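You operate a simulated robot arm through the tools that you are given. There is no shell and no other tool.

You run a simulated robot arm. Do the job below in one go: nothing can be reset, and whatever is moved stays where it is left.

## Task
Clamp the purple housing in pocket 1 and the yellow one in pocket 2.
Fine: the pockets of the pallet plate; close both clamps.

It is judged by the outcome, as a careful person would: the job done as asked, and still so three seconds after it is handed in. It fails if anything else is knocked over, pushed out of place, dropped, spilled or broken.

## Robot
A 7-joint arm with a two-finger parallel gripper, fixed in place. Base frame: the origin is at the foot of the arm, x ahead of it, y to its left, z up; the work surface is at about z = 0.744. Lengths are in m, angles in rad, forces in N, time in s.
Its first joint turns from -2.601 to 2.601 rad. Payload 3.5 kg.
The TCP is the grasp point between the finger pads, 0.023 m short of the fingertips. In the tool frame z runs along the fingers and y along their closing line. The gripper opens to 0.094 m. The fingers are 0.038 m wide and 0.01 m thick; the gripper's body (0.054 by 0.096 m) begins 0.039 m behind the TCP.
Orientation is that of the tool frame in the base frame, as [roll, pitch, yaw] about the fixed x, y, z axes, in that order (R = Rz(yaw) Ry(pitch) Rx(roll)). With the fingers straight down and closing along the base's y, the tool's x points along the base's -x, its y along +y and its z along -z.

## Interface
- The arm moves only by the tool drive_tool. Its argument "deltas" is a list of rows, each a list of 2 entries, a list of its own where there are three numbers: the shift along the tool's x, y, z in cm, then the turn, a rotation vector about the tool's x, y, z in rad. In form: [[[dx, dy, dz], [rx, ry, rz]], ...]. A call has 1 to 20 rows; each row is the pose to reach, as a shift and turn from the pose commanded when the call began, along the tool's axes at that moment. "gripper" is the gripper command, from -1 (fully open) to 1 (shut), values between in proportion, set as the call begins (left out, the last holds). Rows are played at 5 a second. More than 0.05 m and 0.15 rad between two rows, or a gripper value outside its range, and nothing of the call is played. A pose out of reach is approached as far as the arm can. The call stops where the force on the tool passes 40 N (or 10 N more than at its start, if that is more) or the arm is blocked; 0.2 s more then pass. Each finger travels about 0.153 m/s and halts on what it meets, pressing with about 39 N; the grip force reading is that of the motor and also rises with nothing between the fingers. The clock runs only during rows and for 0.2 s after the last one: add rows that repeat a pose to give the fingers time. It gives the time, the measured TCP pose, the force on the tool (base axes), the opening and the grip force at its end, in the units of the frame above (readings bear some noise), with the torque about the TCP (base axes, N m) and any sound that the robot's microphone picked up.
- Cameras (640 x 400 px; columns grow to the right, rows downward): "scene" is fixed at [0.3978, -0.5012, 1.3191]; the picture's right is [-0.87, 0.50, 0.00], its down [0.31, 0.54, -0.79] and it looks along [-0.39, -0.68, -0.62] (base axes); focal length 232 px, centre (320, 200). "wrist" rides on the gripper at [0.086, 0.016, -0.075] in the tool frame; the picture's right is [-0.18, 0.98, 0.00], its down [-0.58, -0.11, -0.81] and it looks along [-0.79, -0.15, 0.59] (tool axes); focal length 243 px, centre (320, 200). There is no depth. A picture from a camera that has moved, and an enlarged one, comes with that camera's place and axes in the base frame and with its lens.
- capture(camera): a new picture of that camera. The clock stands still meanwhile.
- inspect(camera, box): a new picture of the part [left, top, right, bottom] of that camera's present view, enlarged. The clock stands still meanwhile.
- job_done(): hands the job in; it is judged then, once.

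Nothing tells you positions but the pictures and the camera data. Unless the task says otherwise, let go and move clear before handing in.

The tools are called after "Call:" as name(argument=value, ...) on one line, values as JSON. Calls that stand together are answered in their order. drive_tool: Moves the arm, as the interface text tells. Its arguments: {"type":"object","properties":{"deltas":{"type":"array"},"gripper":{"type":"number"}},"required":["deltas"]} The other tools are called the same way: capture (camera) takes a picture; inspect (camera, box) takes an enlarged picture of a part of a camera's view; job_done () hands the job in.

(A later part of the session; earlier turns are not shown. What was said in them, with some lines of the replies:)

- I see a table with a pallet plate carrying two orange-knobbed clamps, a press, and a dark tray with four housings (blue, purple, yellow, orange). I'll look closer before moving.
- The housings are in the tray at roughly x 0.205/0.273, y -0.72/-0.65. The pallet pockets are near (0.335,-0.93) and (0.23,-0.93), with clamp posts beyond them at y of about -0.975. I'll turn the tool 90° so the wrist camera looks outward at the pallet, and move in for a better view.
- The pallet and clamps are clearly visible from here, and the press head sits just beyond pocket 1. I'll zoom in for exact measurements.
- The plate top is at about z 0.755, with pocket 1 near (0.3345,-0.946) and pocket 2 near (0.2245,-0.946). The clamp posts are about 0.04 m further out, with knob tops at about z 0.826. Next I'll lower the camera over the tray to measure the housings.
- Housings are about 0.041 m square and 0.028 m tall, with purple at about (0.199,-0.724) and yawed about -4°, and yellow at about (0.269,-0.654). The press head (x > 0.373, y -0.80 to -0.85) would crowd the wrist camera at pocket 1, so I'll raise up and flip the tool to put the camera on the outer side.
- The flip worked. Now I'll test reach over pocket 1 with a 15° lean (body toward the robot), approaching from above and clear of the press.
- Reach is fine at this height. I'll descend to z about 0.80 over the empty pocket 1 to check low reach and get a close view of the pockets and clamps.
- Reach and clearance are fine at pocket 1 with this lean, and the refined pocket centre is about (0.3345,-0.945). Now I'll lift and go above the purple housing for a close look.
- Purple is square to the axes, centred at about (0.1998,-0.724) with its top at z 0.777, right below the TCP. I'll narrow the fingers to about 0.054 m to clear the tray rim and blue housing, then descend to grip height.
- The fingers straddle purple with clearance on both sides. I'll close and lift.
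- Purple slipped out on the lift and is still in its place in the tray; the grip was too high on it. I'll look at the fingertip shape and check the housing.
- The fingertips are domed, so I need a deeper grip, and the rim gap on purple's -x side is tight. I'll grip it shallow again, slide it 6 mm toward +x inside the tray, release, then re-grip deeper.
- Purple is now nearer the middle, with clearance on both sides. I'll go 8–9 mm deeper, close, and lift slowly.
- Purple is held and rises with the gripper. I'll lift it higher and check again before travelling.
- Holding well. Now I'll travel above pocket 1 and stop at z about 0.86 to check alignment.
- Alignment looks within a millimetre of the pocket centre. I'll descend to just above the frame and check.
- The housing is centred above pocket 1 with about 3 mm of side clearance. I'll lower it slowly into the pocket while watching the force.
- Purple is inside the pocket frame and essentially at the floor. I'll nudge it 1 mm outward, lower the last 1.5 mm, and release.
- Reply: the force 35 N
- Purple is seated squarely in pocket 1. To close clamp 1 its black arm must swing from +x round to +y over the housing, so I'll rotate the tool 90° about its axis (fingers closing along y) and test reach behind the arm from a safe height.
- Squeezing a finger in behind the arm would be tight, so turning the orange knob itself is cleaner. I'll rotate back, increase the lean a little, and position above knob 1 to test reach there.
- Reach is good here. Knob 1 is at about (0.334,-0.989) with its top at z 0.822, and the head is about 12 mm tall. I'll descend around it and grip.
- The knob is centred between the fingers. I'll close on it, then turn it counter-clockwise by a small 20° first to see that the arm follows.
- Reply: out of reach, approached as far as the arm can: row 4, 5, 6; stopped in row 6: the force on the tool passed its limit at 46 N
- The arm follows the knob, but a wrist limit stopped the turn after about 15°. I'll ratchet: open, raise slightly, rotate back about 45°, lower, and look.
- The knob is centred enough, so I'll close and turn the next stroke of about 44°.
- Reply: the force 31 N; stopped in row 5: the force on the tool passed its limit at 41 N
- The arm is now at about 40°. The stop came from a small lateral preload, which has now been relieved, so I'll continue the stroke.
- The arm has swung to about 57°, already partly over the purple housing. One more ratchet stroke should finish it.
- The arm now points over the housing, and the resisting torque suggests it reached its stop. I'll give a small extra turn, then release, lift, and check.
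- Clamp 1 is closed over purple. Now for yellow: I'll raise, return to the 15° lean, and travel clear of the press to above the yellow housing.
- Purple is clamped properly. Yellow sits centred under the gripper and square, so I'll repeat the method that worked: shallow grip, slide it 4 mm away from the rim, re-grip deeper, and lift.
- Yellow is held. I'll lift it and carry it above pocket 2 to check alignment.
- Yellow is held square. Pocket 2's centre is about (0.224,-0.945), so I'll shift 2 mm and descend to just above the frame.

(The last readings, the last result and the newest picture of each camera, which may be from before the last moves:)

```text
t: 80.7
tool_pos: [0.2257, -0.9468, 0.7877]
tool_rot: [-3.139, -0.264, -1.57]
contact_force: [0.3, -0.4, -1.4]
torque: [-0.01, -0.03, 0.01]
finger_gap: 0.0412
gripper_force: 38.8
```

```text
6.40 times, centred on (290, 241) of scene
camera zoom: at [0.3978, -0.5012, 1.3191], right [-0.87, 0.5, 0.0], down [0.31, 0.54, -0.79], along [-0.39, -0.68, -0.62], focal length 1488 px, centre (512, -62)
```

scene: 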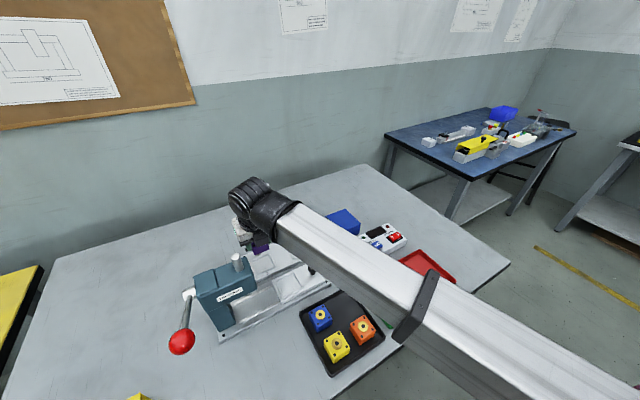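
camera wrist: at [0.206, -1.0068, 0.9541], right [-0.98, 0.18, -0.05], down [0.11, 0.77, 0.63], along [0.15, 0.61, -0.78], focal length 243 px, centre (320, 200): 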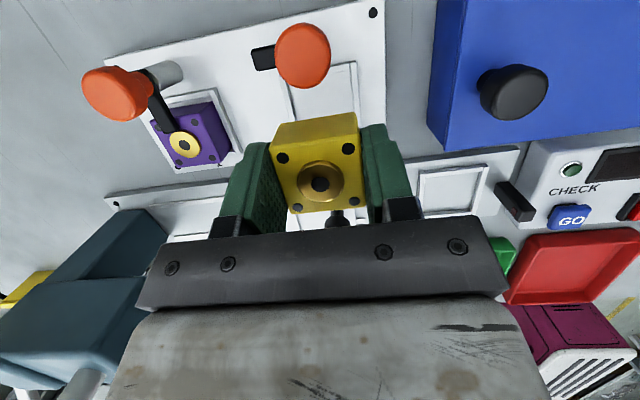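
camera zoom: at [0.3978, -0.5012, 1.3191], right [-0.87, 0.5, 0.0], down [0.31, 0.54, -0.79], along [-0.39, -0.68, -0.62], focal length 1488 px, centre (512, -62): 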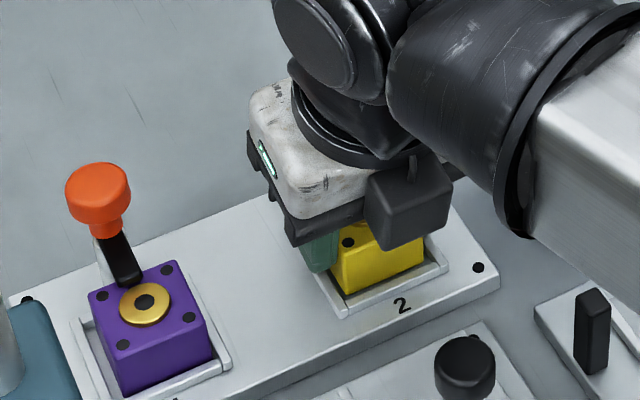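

Yellow is inside pocket 2's frame. I'll lower the last bit, release, and lift clear.

Call:
drive_tool(deltas=[[[-0.04, 0, 0.14], [0, 0, 0]], [[-0.04, 0, 0.14], [0, 0, 0]]])

Call:
drive_tool(deltas=[[[0, 0, 0], [0, 0, 0]], [[0, 0, 0], [0, 0, 0]], [[0, 0, 0], [0, 0, 0]]], gripper=-0.319)

Call:
drive_tool(deltas=[[[0.26, 0, -0.97], [0, 0, 0]], [[0.78, 0, -2.9], [0, 0, 0]], [[1.55, 0, -5.8], [0, 0, 0]], [[2.33, 0, -8.7], [0, 0, 0]], [[3.1, 0, -11.6], [0, 0, 0]], [[3.1, 0, -11.6], [0, 0, 0]]])

Call:
inspect(camera="wrist", box=[220, 0, 460, 150])

Call:
inspect(camera="scene", box=[220, 200, 340, 275])

```text
t: 81.3
tool_pos: [0.2249, -0.9466, 0.7871]
tool_rot: [-3.141, -0.263, -1.571]
contact_force: [-0.5, 0.0, -0.6]
torque: [-0.01, 0.03, 0.01]
finger_gap: 0.0416
gripper_force: 39.1
```

```text
t: 82.1
tool_pos: [0.2254, -0.947, 0.7865]
tool_rot: [-3.139, -0.265, -1.57]
contact_force: [-0.3, -0.1, 0.2]
torque: [0.02, 0.01, -0.01]
finger_gap: 0.0618
gripper_force: 0.2
```

```text
t: 83.5
tool_pos: [0.2238, -0.9461, 0.9075]
tool_rot: [-3.139, -0.263, -1.571]
contact_force: [1.0, 0.1, -0.6]
torque: [0.01, -0.02, 0.01]
finger_gap: 0.0621
gripper_force: 0.0
```

```text
2.67 times, centred on (340, 75) of wrist
camera zoom: at [0.2075, -1.0086, 1.0034], right [-0.98, 0.18, -0.05], down [0.11, 0.77, 0.63], along [0.15, 0.61, -0.78], focal length 647 px, centre (267, 533)
```

zoom: 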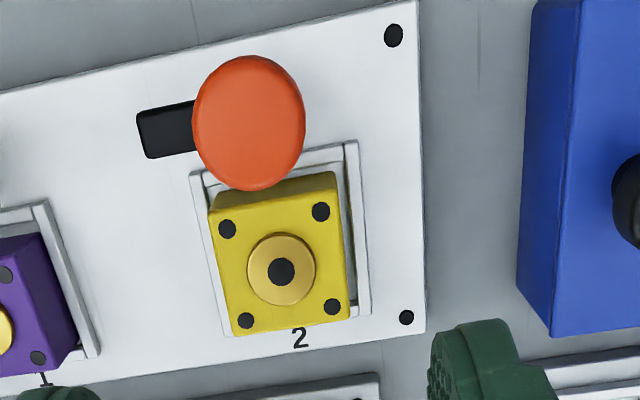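

```text
5.33 times, centred on (280, 238) of scene
camera zoom: at [0.3978, -0.5012, 1.3191], right [-0.87, 0.5, 0.0], down [0.31, 0.54, -0.79], along [-0.39, -0.68, -0.62], focal length 1240 px, centre (533, 0)
```

zoom: 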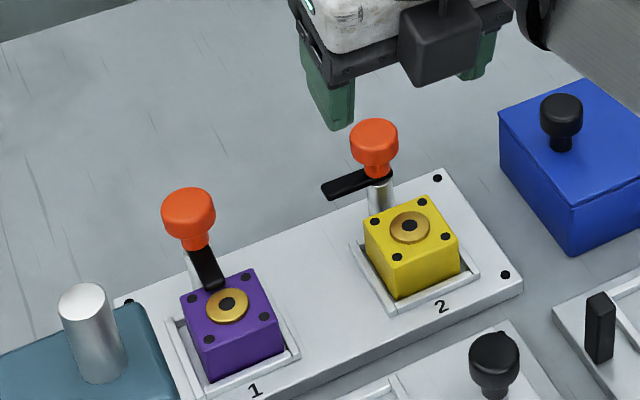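

Both housings are seated. Now clamp 2: I'll move above knob 2, increase the lean, and pre-rotate so there is room for a counter-clockwise stroke.

Call:
drive_tool(deltas=[[[2.0, 0, 0.5], [0, 0.064, 0]], [[4.15, 0, 1.11], [0, 0.127, 0]], [[4.15, 0, 1.11], [0, 0.127, 0]]])

Call:
drive_tool(deltas=[[[0, 0, 0], [-0.046, 0, 0.1125]], [[0, 0, 0], [-0.092, 0, 0.225]], [[0, 0, 0], [-0.1385, 0, 0.3375]], [[0, 0, 0], [-0.185, 0, 0.45]], [[0, 0, 0], [-0.231, 0, 0.5625]], [[0, 0, 0], [-0.277, 0, 0.675]], [[0, 0, 0], [-0.277, 0, 0.675]]])

Call:
capture(camera="wrist")

Call:
inspect(camera="wrist", box=[240, 60, 420, 195])

```text
t: 84.3
tool_pos: [0.2251, -0.9893, 0.9072]
tool_rot: [-3.14, -0.391, -1.57]
contact_force: [0.2, -0.3, 0.1]
torque: [0.02, 0.02, -0.02]
finger_gap: 0.0618
gripper_force: 0.0
```

```text
t: 85.9
tool_pos: [0.2254, -0.9892, 0.9075]
tool_rot: [-3.138, -0.388, -2.302]
contact_force: [0.3, 0.8, 0.1]
torque: [-0.02, -0.01, 0.01]
finger_gap: 0.062
gripper_force: 0.2
```

```text
taken
camera wrist: at [0.1786, -1.0157, 1.0094], right [-0.62, 0.78, -0.07], down [0.64, 0.56, 0.53], along [0.45, 0.28, -0.85], focal length 243 px, centre (320, 200)
```

wrist: 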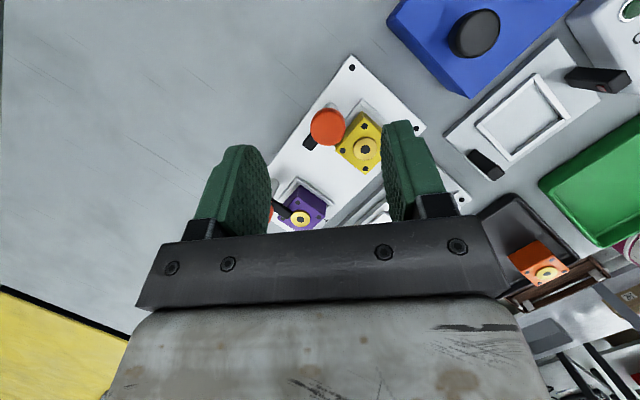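

```text
2.96 times, centred on (330, 128) of wrist
camera zoom: at [0.1786, -1.0157, 1.0094], right [-0.62, 0.78, -0.07], down [0.64, 0.56, 0.53], along [0.45, 0.28, -0.85], focal length 719 px, centre (290, 415)
```

zoom: 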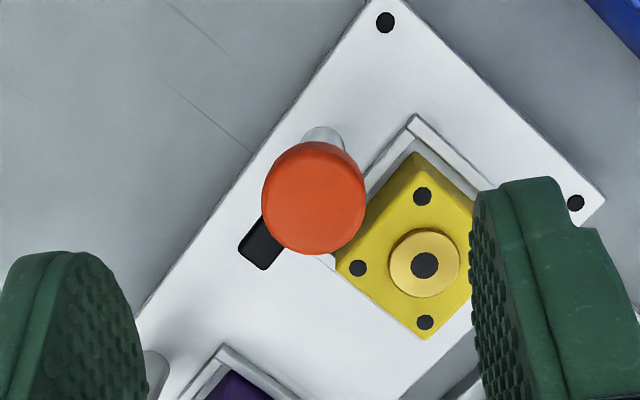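

Knob 2 is under the TCP within a millimetre. I'll descend around it, then close.

Call:
drive_tool(deltas=[[[-0.79, 0.07, 1.98], [0, 0, 0]], [[-1.58, 0.07, 3.96], [0, 0, 0]], [[-2.37, 0.07, 5.94], [0, 0, 0]], [[-2.8, 0.07, 7.0], [0, 0, 0]], [[-3.17, 0.07, 7.92], [0, 0, 0]], [[-3.17, 0.07, 7.92], [0, 0, 0]]])

Call:
inspect(camera="wrist", box=[200, 80, 440, 240])

Call:
drive_tool(deltas=[[[0, 0, 0], [0, 0, 0]], [[0, 0, 0], [0, 0, 0]], [[0, 0, 0], [0, 0, 0]], [[0, 0, 0], [0, 0, 0]]], gripper=1)

Call:
inspect(camera="wrist", box=[200, 80, 440, 240])

```text
t: 87.3
tool_pos: [0.2238, -0.9907, 0.8204]
tool_rot: [-3.138, -0.388, -2.303]
contact_force: [-0.1, 0.5, -0.3]
torque: [0.03, -0.01, 0.0]
finger_gap: 0.0619
gripper_force: 0.1
```

```text
2.50 times, centred on (320, 160) of wrist
camera zoom: at [0.1773, -1.0166, 0.9231], right [-0.62, 0.78, -0.07], down [0.64, 0.56, 0.53], along [0.45, 0.28, -0.85], focal length 606 px, centre (320, 300)
```

zoom: 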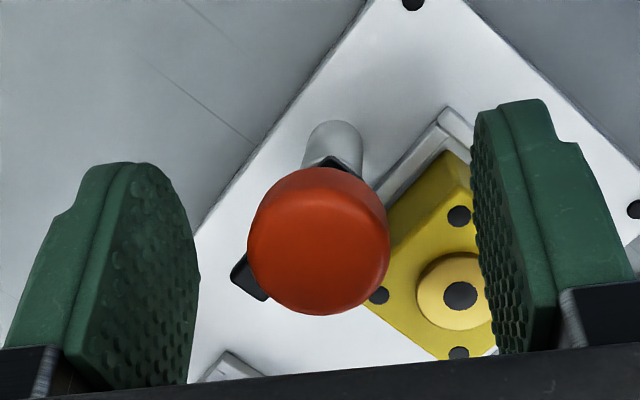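

```text
t: 88.3
tool_pos: [0.2249, -0.9904, 0.8198]
tool_rot: [-3.139, -0.39, -2.301]
contact_force: [5.7, -5.7, 0.2]
torque: [-0.27, 0.12, 0.09]
finger_gap: 0.0275
gripper_force: 45.1
```

```text
2.50 times, centred on (320, 160) of wrist
camera zoom: at [0.1778, -1.017, 0.9231], right [-0.62, 0.78, -0.07], down [0.64, 0.56, 0.53], along [0.45, 0.28, -0.85], focal length 606 px, centre (320, 300)
```

zoom: 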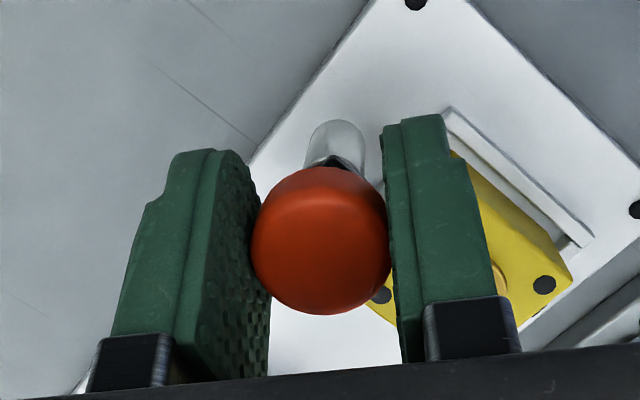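

Call:
drive_tool(deltas=[[[0, -0.06, 0], [0, 0, 0]], [[0, -0.06, 0], [0.0398, 0, -0.0971]], [[0, -0.06, 0], [0.0795, 0, -0.1942]], [[0, -0.06, 0], [0.1193, 0, -0.2914]], [[0, -0.06, 0], [0.159, 0, -0.3885]], [[0, -0.06, 0], [0.1988, 0, -0.4856]], [[0, -0.06, 0], [0.2385, 0, -0.5828]], [[0, -0.06, 0], [0.2783, 0, -0.68]], [[0, -0.06, 0], [0.318, 0, -0.777]], [[0, -0.06, 0], [0.318, 0, -0.777]]])

Call:
inspect(camera="wrist", box=[200, 80, 440, 240])

Call:
inspect(camera="scene", box=[250, 200, 330, 250])

```text
t: 90.5
tool_pos: [0.2255, -0.9911, 0.8199]
tool_rot: [-3.141, -0.389, -1.459]
contact_force: [4.1, -5.5, -11.1]
torque: [0.82, 0.27, -0.02]
finger_gap: 0.0273
gripper_force: 45.1
```

```text
2.50 times, centred on (320, 160) of wrist
camera zoom: at [0.2144, -1.0426, 0.9233], right [-1.0, 0.06, -0.07], down [0.01, 0.85, 0.52], along [0.09, 0.52, -0.85], focal length 606 px, centre (320, 300)
```

zoom: 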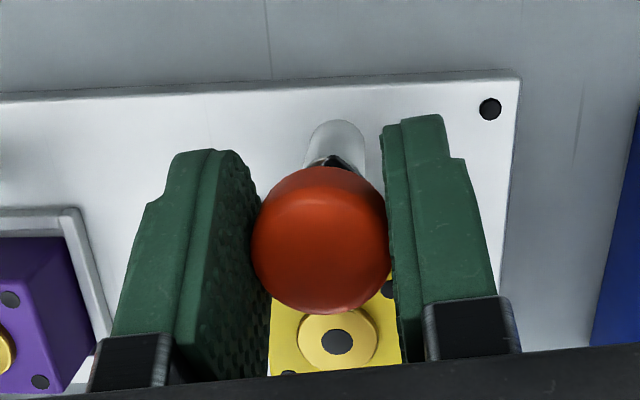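

```text
8.00 times, centred on (290, 225) of scene
camera zoom: at [0.3978, -0.5012, 1.3191], right [-0.87, 0.5, 0.0], down [0.31, 0.54, -0.79], along [-0.39, -0.68, -0.62], focal length 1860 px, centre (560, 0)
```

zoom: 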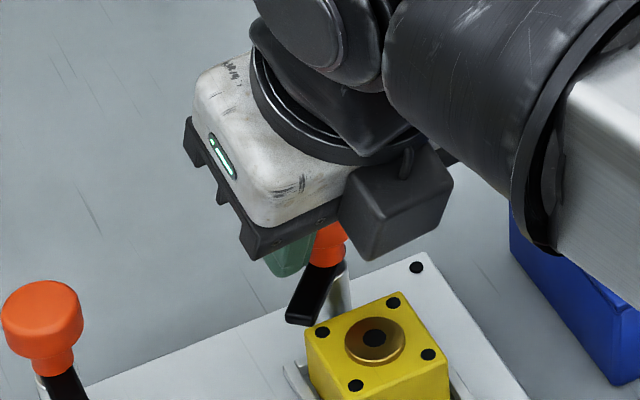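

The arm is at about 48°. I'll ratchet back for the second stroke.

Call:
drive_tool(deltas=[[[0, 0, 0], [0, 0, 0]], [[0, 0, 0], [0, 0, 0]], [[0, 0, 0], [0, 0, 0]]], gripper=-0.319)

Call:
drive_tool(deltas=[[[0.38, 0, -0.93], [0, 0, 0]], [[0.38, 0, -0.93], [-0.0398, 0, 0.0971]], [[0.38, 0, -0.93], [-0.0795, 0, 0.1942]], [[0.38, 0, -0.93], [-0.1193, 0, 0.2914]], [[0.38, 0, -0.93], [-0.159, 0, 0.3885]], [[0.38, 0, -0.93], [-0.1988, 0, 0.4856]], [[0.38, 0, -0.93], [-0.2385, 0, 0.5828]], [[0.38, 0, -0.93], [-0.2783, 0, 0.68]], [[0.38, 0, -0.93], [-0.318, 0, 0.777]], [[0, 0, 0], [-0.318, 0, 0.777]], [[0, 0, 0], [-0.318, 0, 0.777]]])

Call:
drive_tool(deltas=[[[0, 0, 0], [0, 0, 0]], [[0, 0, 0], [0, 0, 0]], [[0, 0, 0], [0, 0, 0]], [[0, 0, 0], [0, 0, 0]]], gripper=1)

```text
t: 91.3
tool_pos: [0.2241, -0.9903, 0.8217]
tool_rot: [-3.139, -0.391, -1.461]
contact_force: [0.1, 0.4, 0.1]
torque: [-0.03, 0.01, 0.01]
finger_gap: 0.0619
gripper_force: 0.0
```

```text
t: 93.7
tool_pos: [0.224, -0.9896, 0.8223]
tool_rot: [-3.138, -0.389, -2.303]
contact_force: [0.2, -0.4, -0.3]
torque: [0.02, -0.01, 0.02]
finger_gap: 0.0618
gripper_force: 0.0
```

```text
t: 94.7
tool_pos: [0.2254, -0.9903, 0.8204]
tool_rot: [-3.138, -0.388, -2.301]
contact_force: [2.4, -2.4, 0.2]
torque: [-0.17, 0.02, -0.01]
finger_gap: 0.0269
gripper_force: 44.7
```

Call:
drive_tool(deltas=[[[0, 0, 0], [0.0398, 0, -0.0971]], [[0, 0, 0], [0.0795, 0, -0.1942]], [[0, 0, 0], [0.1193, 0, -0.2914]], [[0, 0, 0], [0.159, 0, -0.3885]], [[0, 0, 0], [0.1988, 0, -0.4856]], [[0, 0, 0], [0.2385, 0, -0.5828]], [[0, 0, 0], [0.2783, 0, -0.68]], [[0, 0, 0], [0.2783, 0, -0.68]]])

Call:
inspect(camera="wrist", box=[200, 80, 440, 240])

Call:
drive_tool(deltas=[[[0, 0, 0], [0.012, 0, -0.029]], [[0, 0, 0], [0.024, 0, -0.058]], [[0, 0, 0], [0.035, 0, -0.086]], [[0, 0, 0], [0.035, 0, -0.086]]])

Call:
inspect(camera="scene", box=[250, 200, 330, 250])

```text
t: 96.5
tool_pos: [0.2246, -0.9898, 0.8217]
tool_rot: [-3.14, -0.391, -1.565]
contact_force: [0.0, -1.0, 12.9]
torque: [0.99, 0.22, 0.01]
finger_gap: 0.0269
gripper_force: 45.2
```

```text
2.50 times, centred on (320, 160) of wrist
camera zoom: at [0.2088, -1.0408, 0.9243], right [-0.98, 0.16, -0.07], down [0.1, 0.85, 0.52], along [0.15, 0.51, -0.85], focal length 606 px, centre (320, 300)
```

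zoom: 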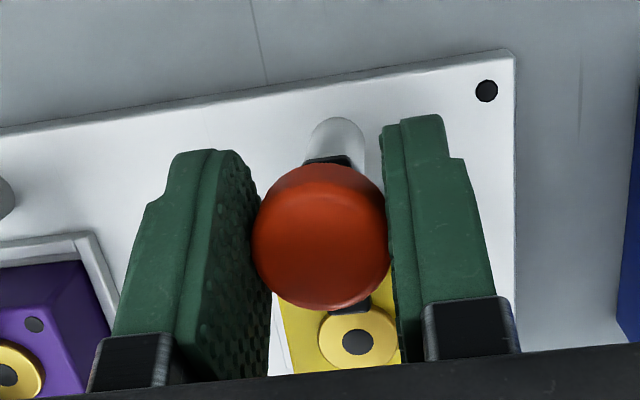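

```text
t: 97.5
tool_pos: [0.2244, -0.9904, 0.8213]
tool_rot: [-3.14, -0.392, -1.472]
contact_force: [-0.6, 0.1, 3.7]
torque: [-0.36, -0.1, -0.83]
finger_gap: 0.0276
gripper_force: 45.1
```

```text
8.00 times, centred on (290, 225) of scene
camera zoom: at [0.3978, -0.5012, 1.3191], right [-0.87, 0.5, 0.0], down [0.31, 0.54, -0.79], along [-0.39, -0.68, -0.62], focal length 1860 px, centre (560, 0)
```

zoom: 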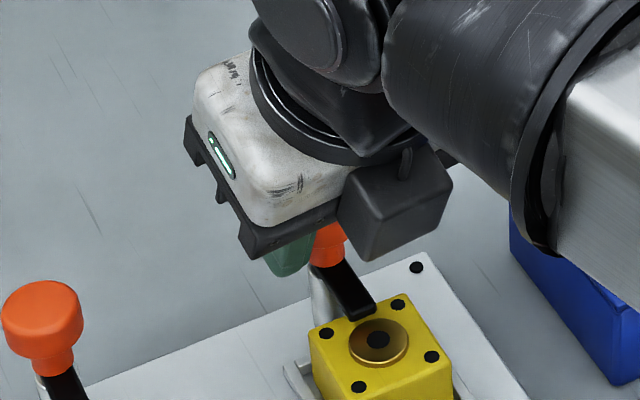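

The torque rise shows clamp 2 has reached its stop over yellow. I'll release, lift clear, and check everything.

Call:
drive_tool(deltas=[[[0, 0, 0], [0, 0, 0]], [[0, 0, 0], [0, 0, 0]], [[0, 0, 0], [0, 0, 0]]], gripper=-0.319)

Call:
drive_tool(deltas=[[[0.38, 0, -0.93], [0, 0, 0]], [[1.1, 0, -2.8], [0, 0, 0]], [[2.2, 0, -5.6], [0, 0, 0]], [[3.8, 0, -9.3], [0, 0, 0]], [[3.8, 0, -9.3], [0, 0, 0]]])

Call:
capture(camera="wrist")

Call:
inspect(camera="wrist", box=[200, 50, 440, 200])

Call:
inspect(camera="scene", box=[220, 200, 340, 275])

Call:
capture(camera="scene")

```text
t: 98.3
tool_pos: [0.2245, -0.9887, 0.8215]
tool_rot: [-3.14, -0.392, -1.473]
contact_force: [-0.2, 0.5, -0.3]
torque: [0.03, -0.02, 0.0]
finger_gap: 0.062
gripper_force: 0.0
```

```text
t: 99.5
tool_pos: [0.2265, -0.9893, 0.9221]
tool_rot: [-3.14, -0.389, -1.474]
contact_force: [-0.6, -0.4, -0.3]
torque: [-0.01, 0.02, -0.03]
finger_gap: 0.0621
gripper_force: 0.1
```

```text
taken
camera wrist: at [0.2147, -1.0416, 1.0244], right [-0.99, 0.07, -0.07], down [0.03, 0.85, 0.53], along [0.1, 0.52, -0.85], focal length 243 px, centre (320, 200)
```

wrist: 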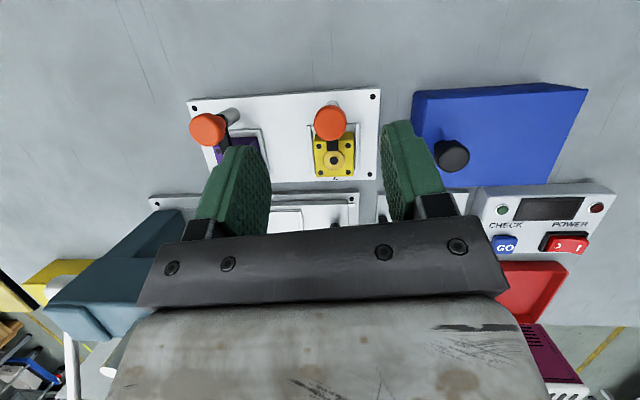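

```text
2.67 times, centred on (320, 125) of wrist
camera zoom: at [0.2147, -1.0416, 1.0244], right [-0.99, 0.07, -0.07], down [0.03, 0.85, 0.53], along [0.1, 0.52, -0.85], focal length 647 px, centre (320, 400)
```

zoom: 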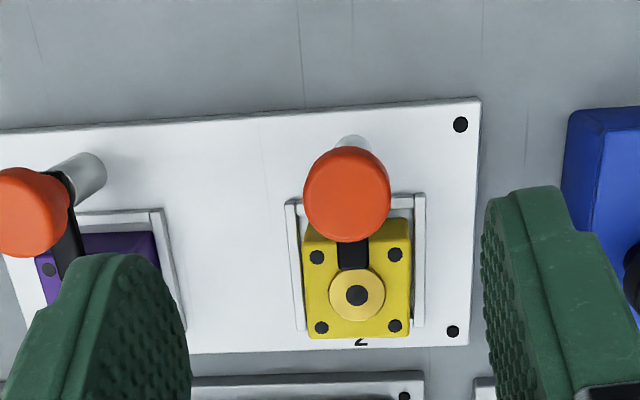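

```text
5.33 times, centred on (280, 238) of scene
camera zoom: at [0.3978, -0.5012, 1.3191], right [-0.87, 0.5, 0.0], down [0.31, 0.54, -0.79], along [-0.39, -0.68, -0.62], focal length 1240 px, centre (533, 0)
```

zoom: 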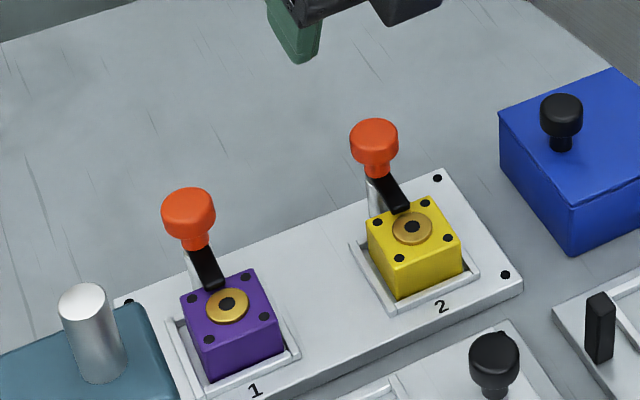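

```text
taken
```

scene: 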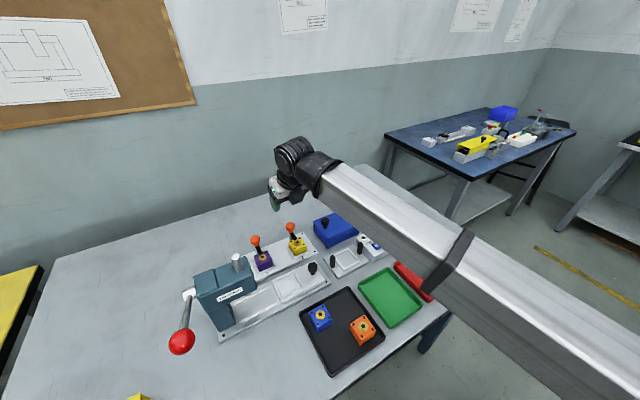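

Both clamps look closed. I'll zoom in to compare the two arm angles precisely before handing in.

Call:
inspect(camera="scene", box=[244, 230, 284, 255])

Call:
inspect(camera="scene", box=[280, 217, 320, 242])

Call:
drive_tool(deltas=[[[-1, -2, -2], [0, 0, 0]], [[-1, -5, -3], [0, 0, 0]], [[-1, -6, -3], [0, 0, 0]], [[-1, -6, -3], [0, 0, 0]]])

Call:
inspect(camera="wrist", box=[220, 50, 420, 175])

```text
16.00 times, centred on (264, 242) of scene
camera zoom: at [0.3978, -0.5012, 1.3191], right [-0.87, 0.5, 0.0], down [0.31, 0.54, -0.79], along [-0.39, -0.68, -0.62], focal length 3720 px, centre (1216, -480)
```

zoom: 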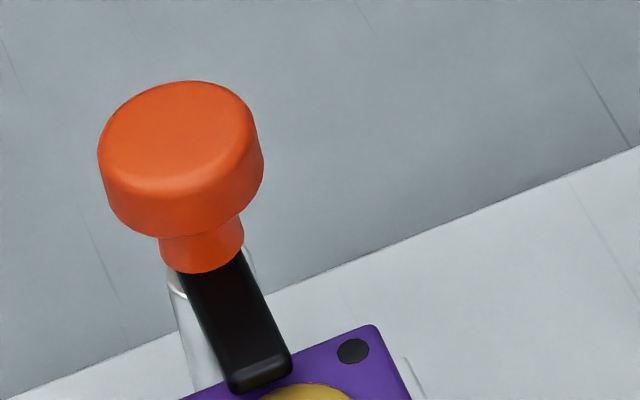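

```text
16.00 times, centred on (300, 230) of scene
camera zoom: at [0.3978, -0.5012, 1.3191], right [-0.87, 0.5, 0.0], down [0.31, 0.54, -0.79], along [-0.39, -0.68, -0.62], focal length 3720 px, centre (640, -272)
```

zoom: 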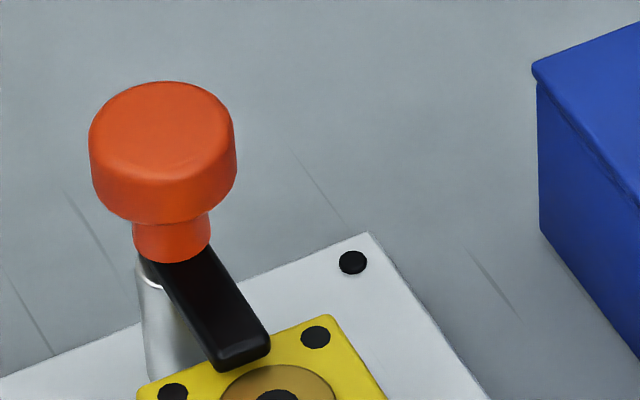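

```text
t: 100.5
tool_pos: [0.2822, -0.9619, 0.9436]
tool_rot: [-3.141, -0.392, -1.473]
contact_force: [0.5, 0.1, 0.4]
torque: [-0.04, 0.01, 0.0]
finger_gap: 0.062
gripper_force: 0.0
```

```text
3.20 times, centred on (320, 112) of wrist
camera zoom: at [0.2711, -1.0144, 1.0474], right [-0.99, 0.07, -0.07], down [0.03, 0.85, 0.52], along [0.1, 0.52, -0.85], focal length 776 px, centre (320, 480)
```

zoom: 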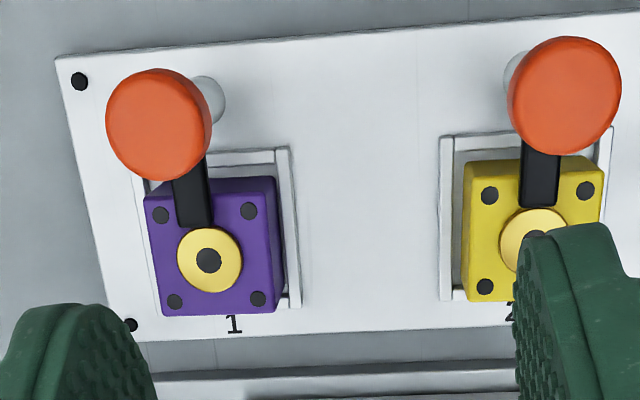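

Both arms measure about 90°, lying over purple in pocket 1 and yellow in pocket 2, and everything else is undisturbed. I'll move the arm well clear and hand in.

Call:
drive_tool(deltas=[[[1.0, 0, -2.5], [0, 0, 0]], [[2.0, 0, -5], [0, 0, 0]], [[3.0, 0, -7.5], [0, 0, 0]], [[3.0, 0, -7.5], [0, 0, 0]]])

Call:
capture(camera="scene")

```text
t: 101.5
tool_pos: [0.2823, -0.9639, 1.0238]
tool_rot: [-3.139, -0.393, -1.472]
contact_force: [-0.2, 0.2, -0.8]
torque: [-0.02, 0.0, 0.01]
finger_gap: 0.0619
gripper_force: 0.1
```

```text
taken
```

scene: 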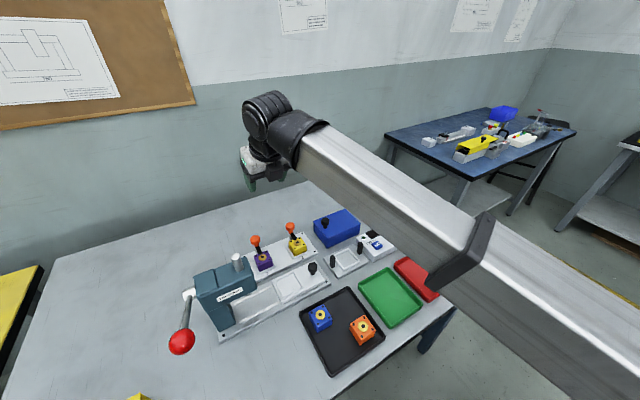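

The arm is clear, purple is clamped in pocket 1 and yellow in pocket 2, and the blue and orange housings are still in the tray. I'm handing the job in.

Call:
job_done()

```text
The job is handed in.
```

The purple housing is clamped in pocket 1 and the yellow one in pocket 2. Both clamp arms turned to their stops, about 90°, over the housings. The job is handed in, and I have no verdict back yet.

- **Purple pick:** the first grip was too high and slipped as I lifted. The housing stayed in the tray. I slid it about 6 mm within the tray and gripped it lower. I did the same with yellow, about 4 mm.
- **Purple placement:** when I let go, the fingertips pressed on the pocket frame with about 27 N. The plate showed no movement I could measure afterwards, and purple was seated square.
- **Clamps:** I turned the orange knobs in several strokes because of a wrist limit. One stroke on clamp 1 ended against that limit, and another stopped briefly on a side load.

In the last picture the arm is clear, the blue and orange housings are still in the tray, and nothing else looks disturbed.
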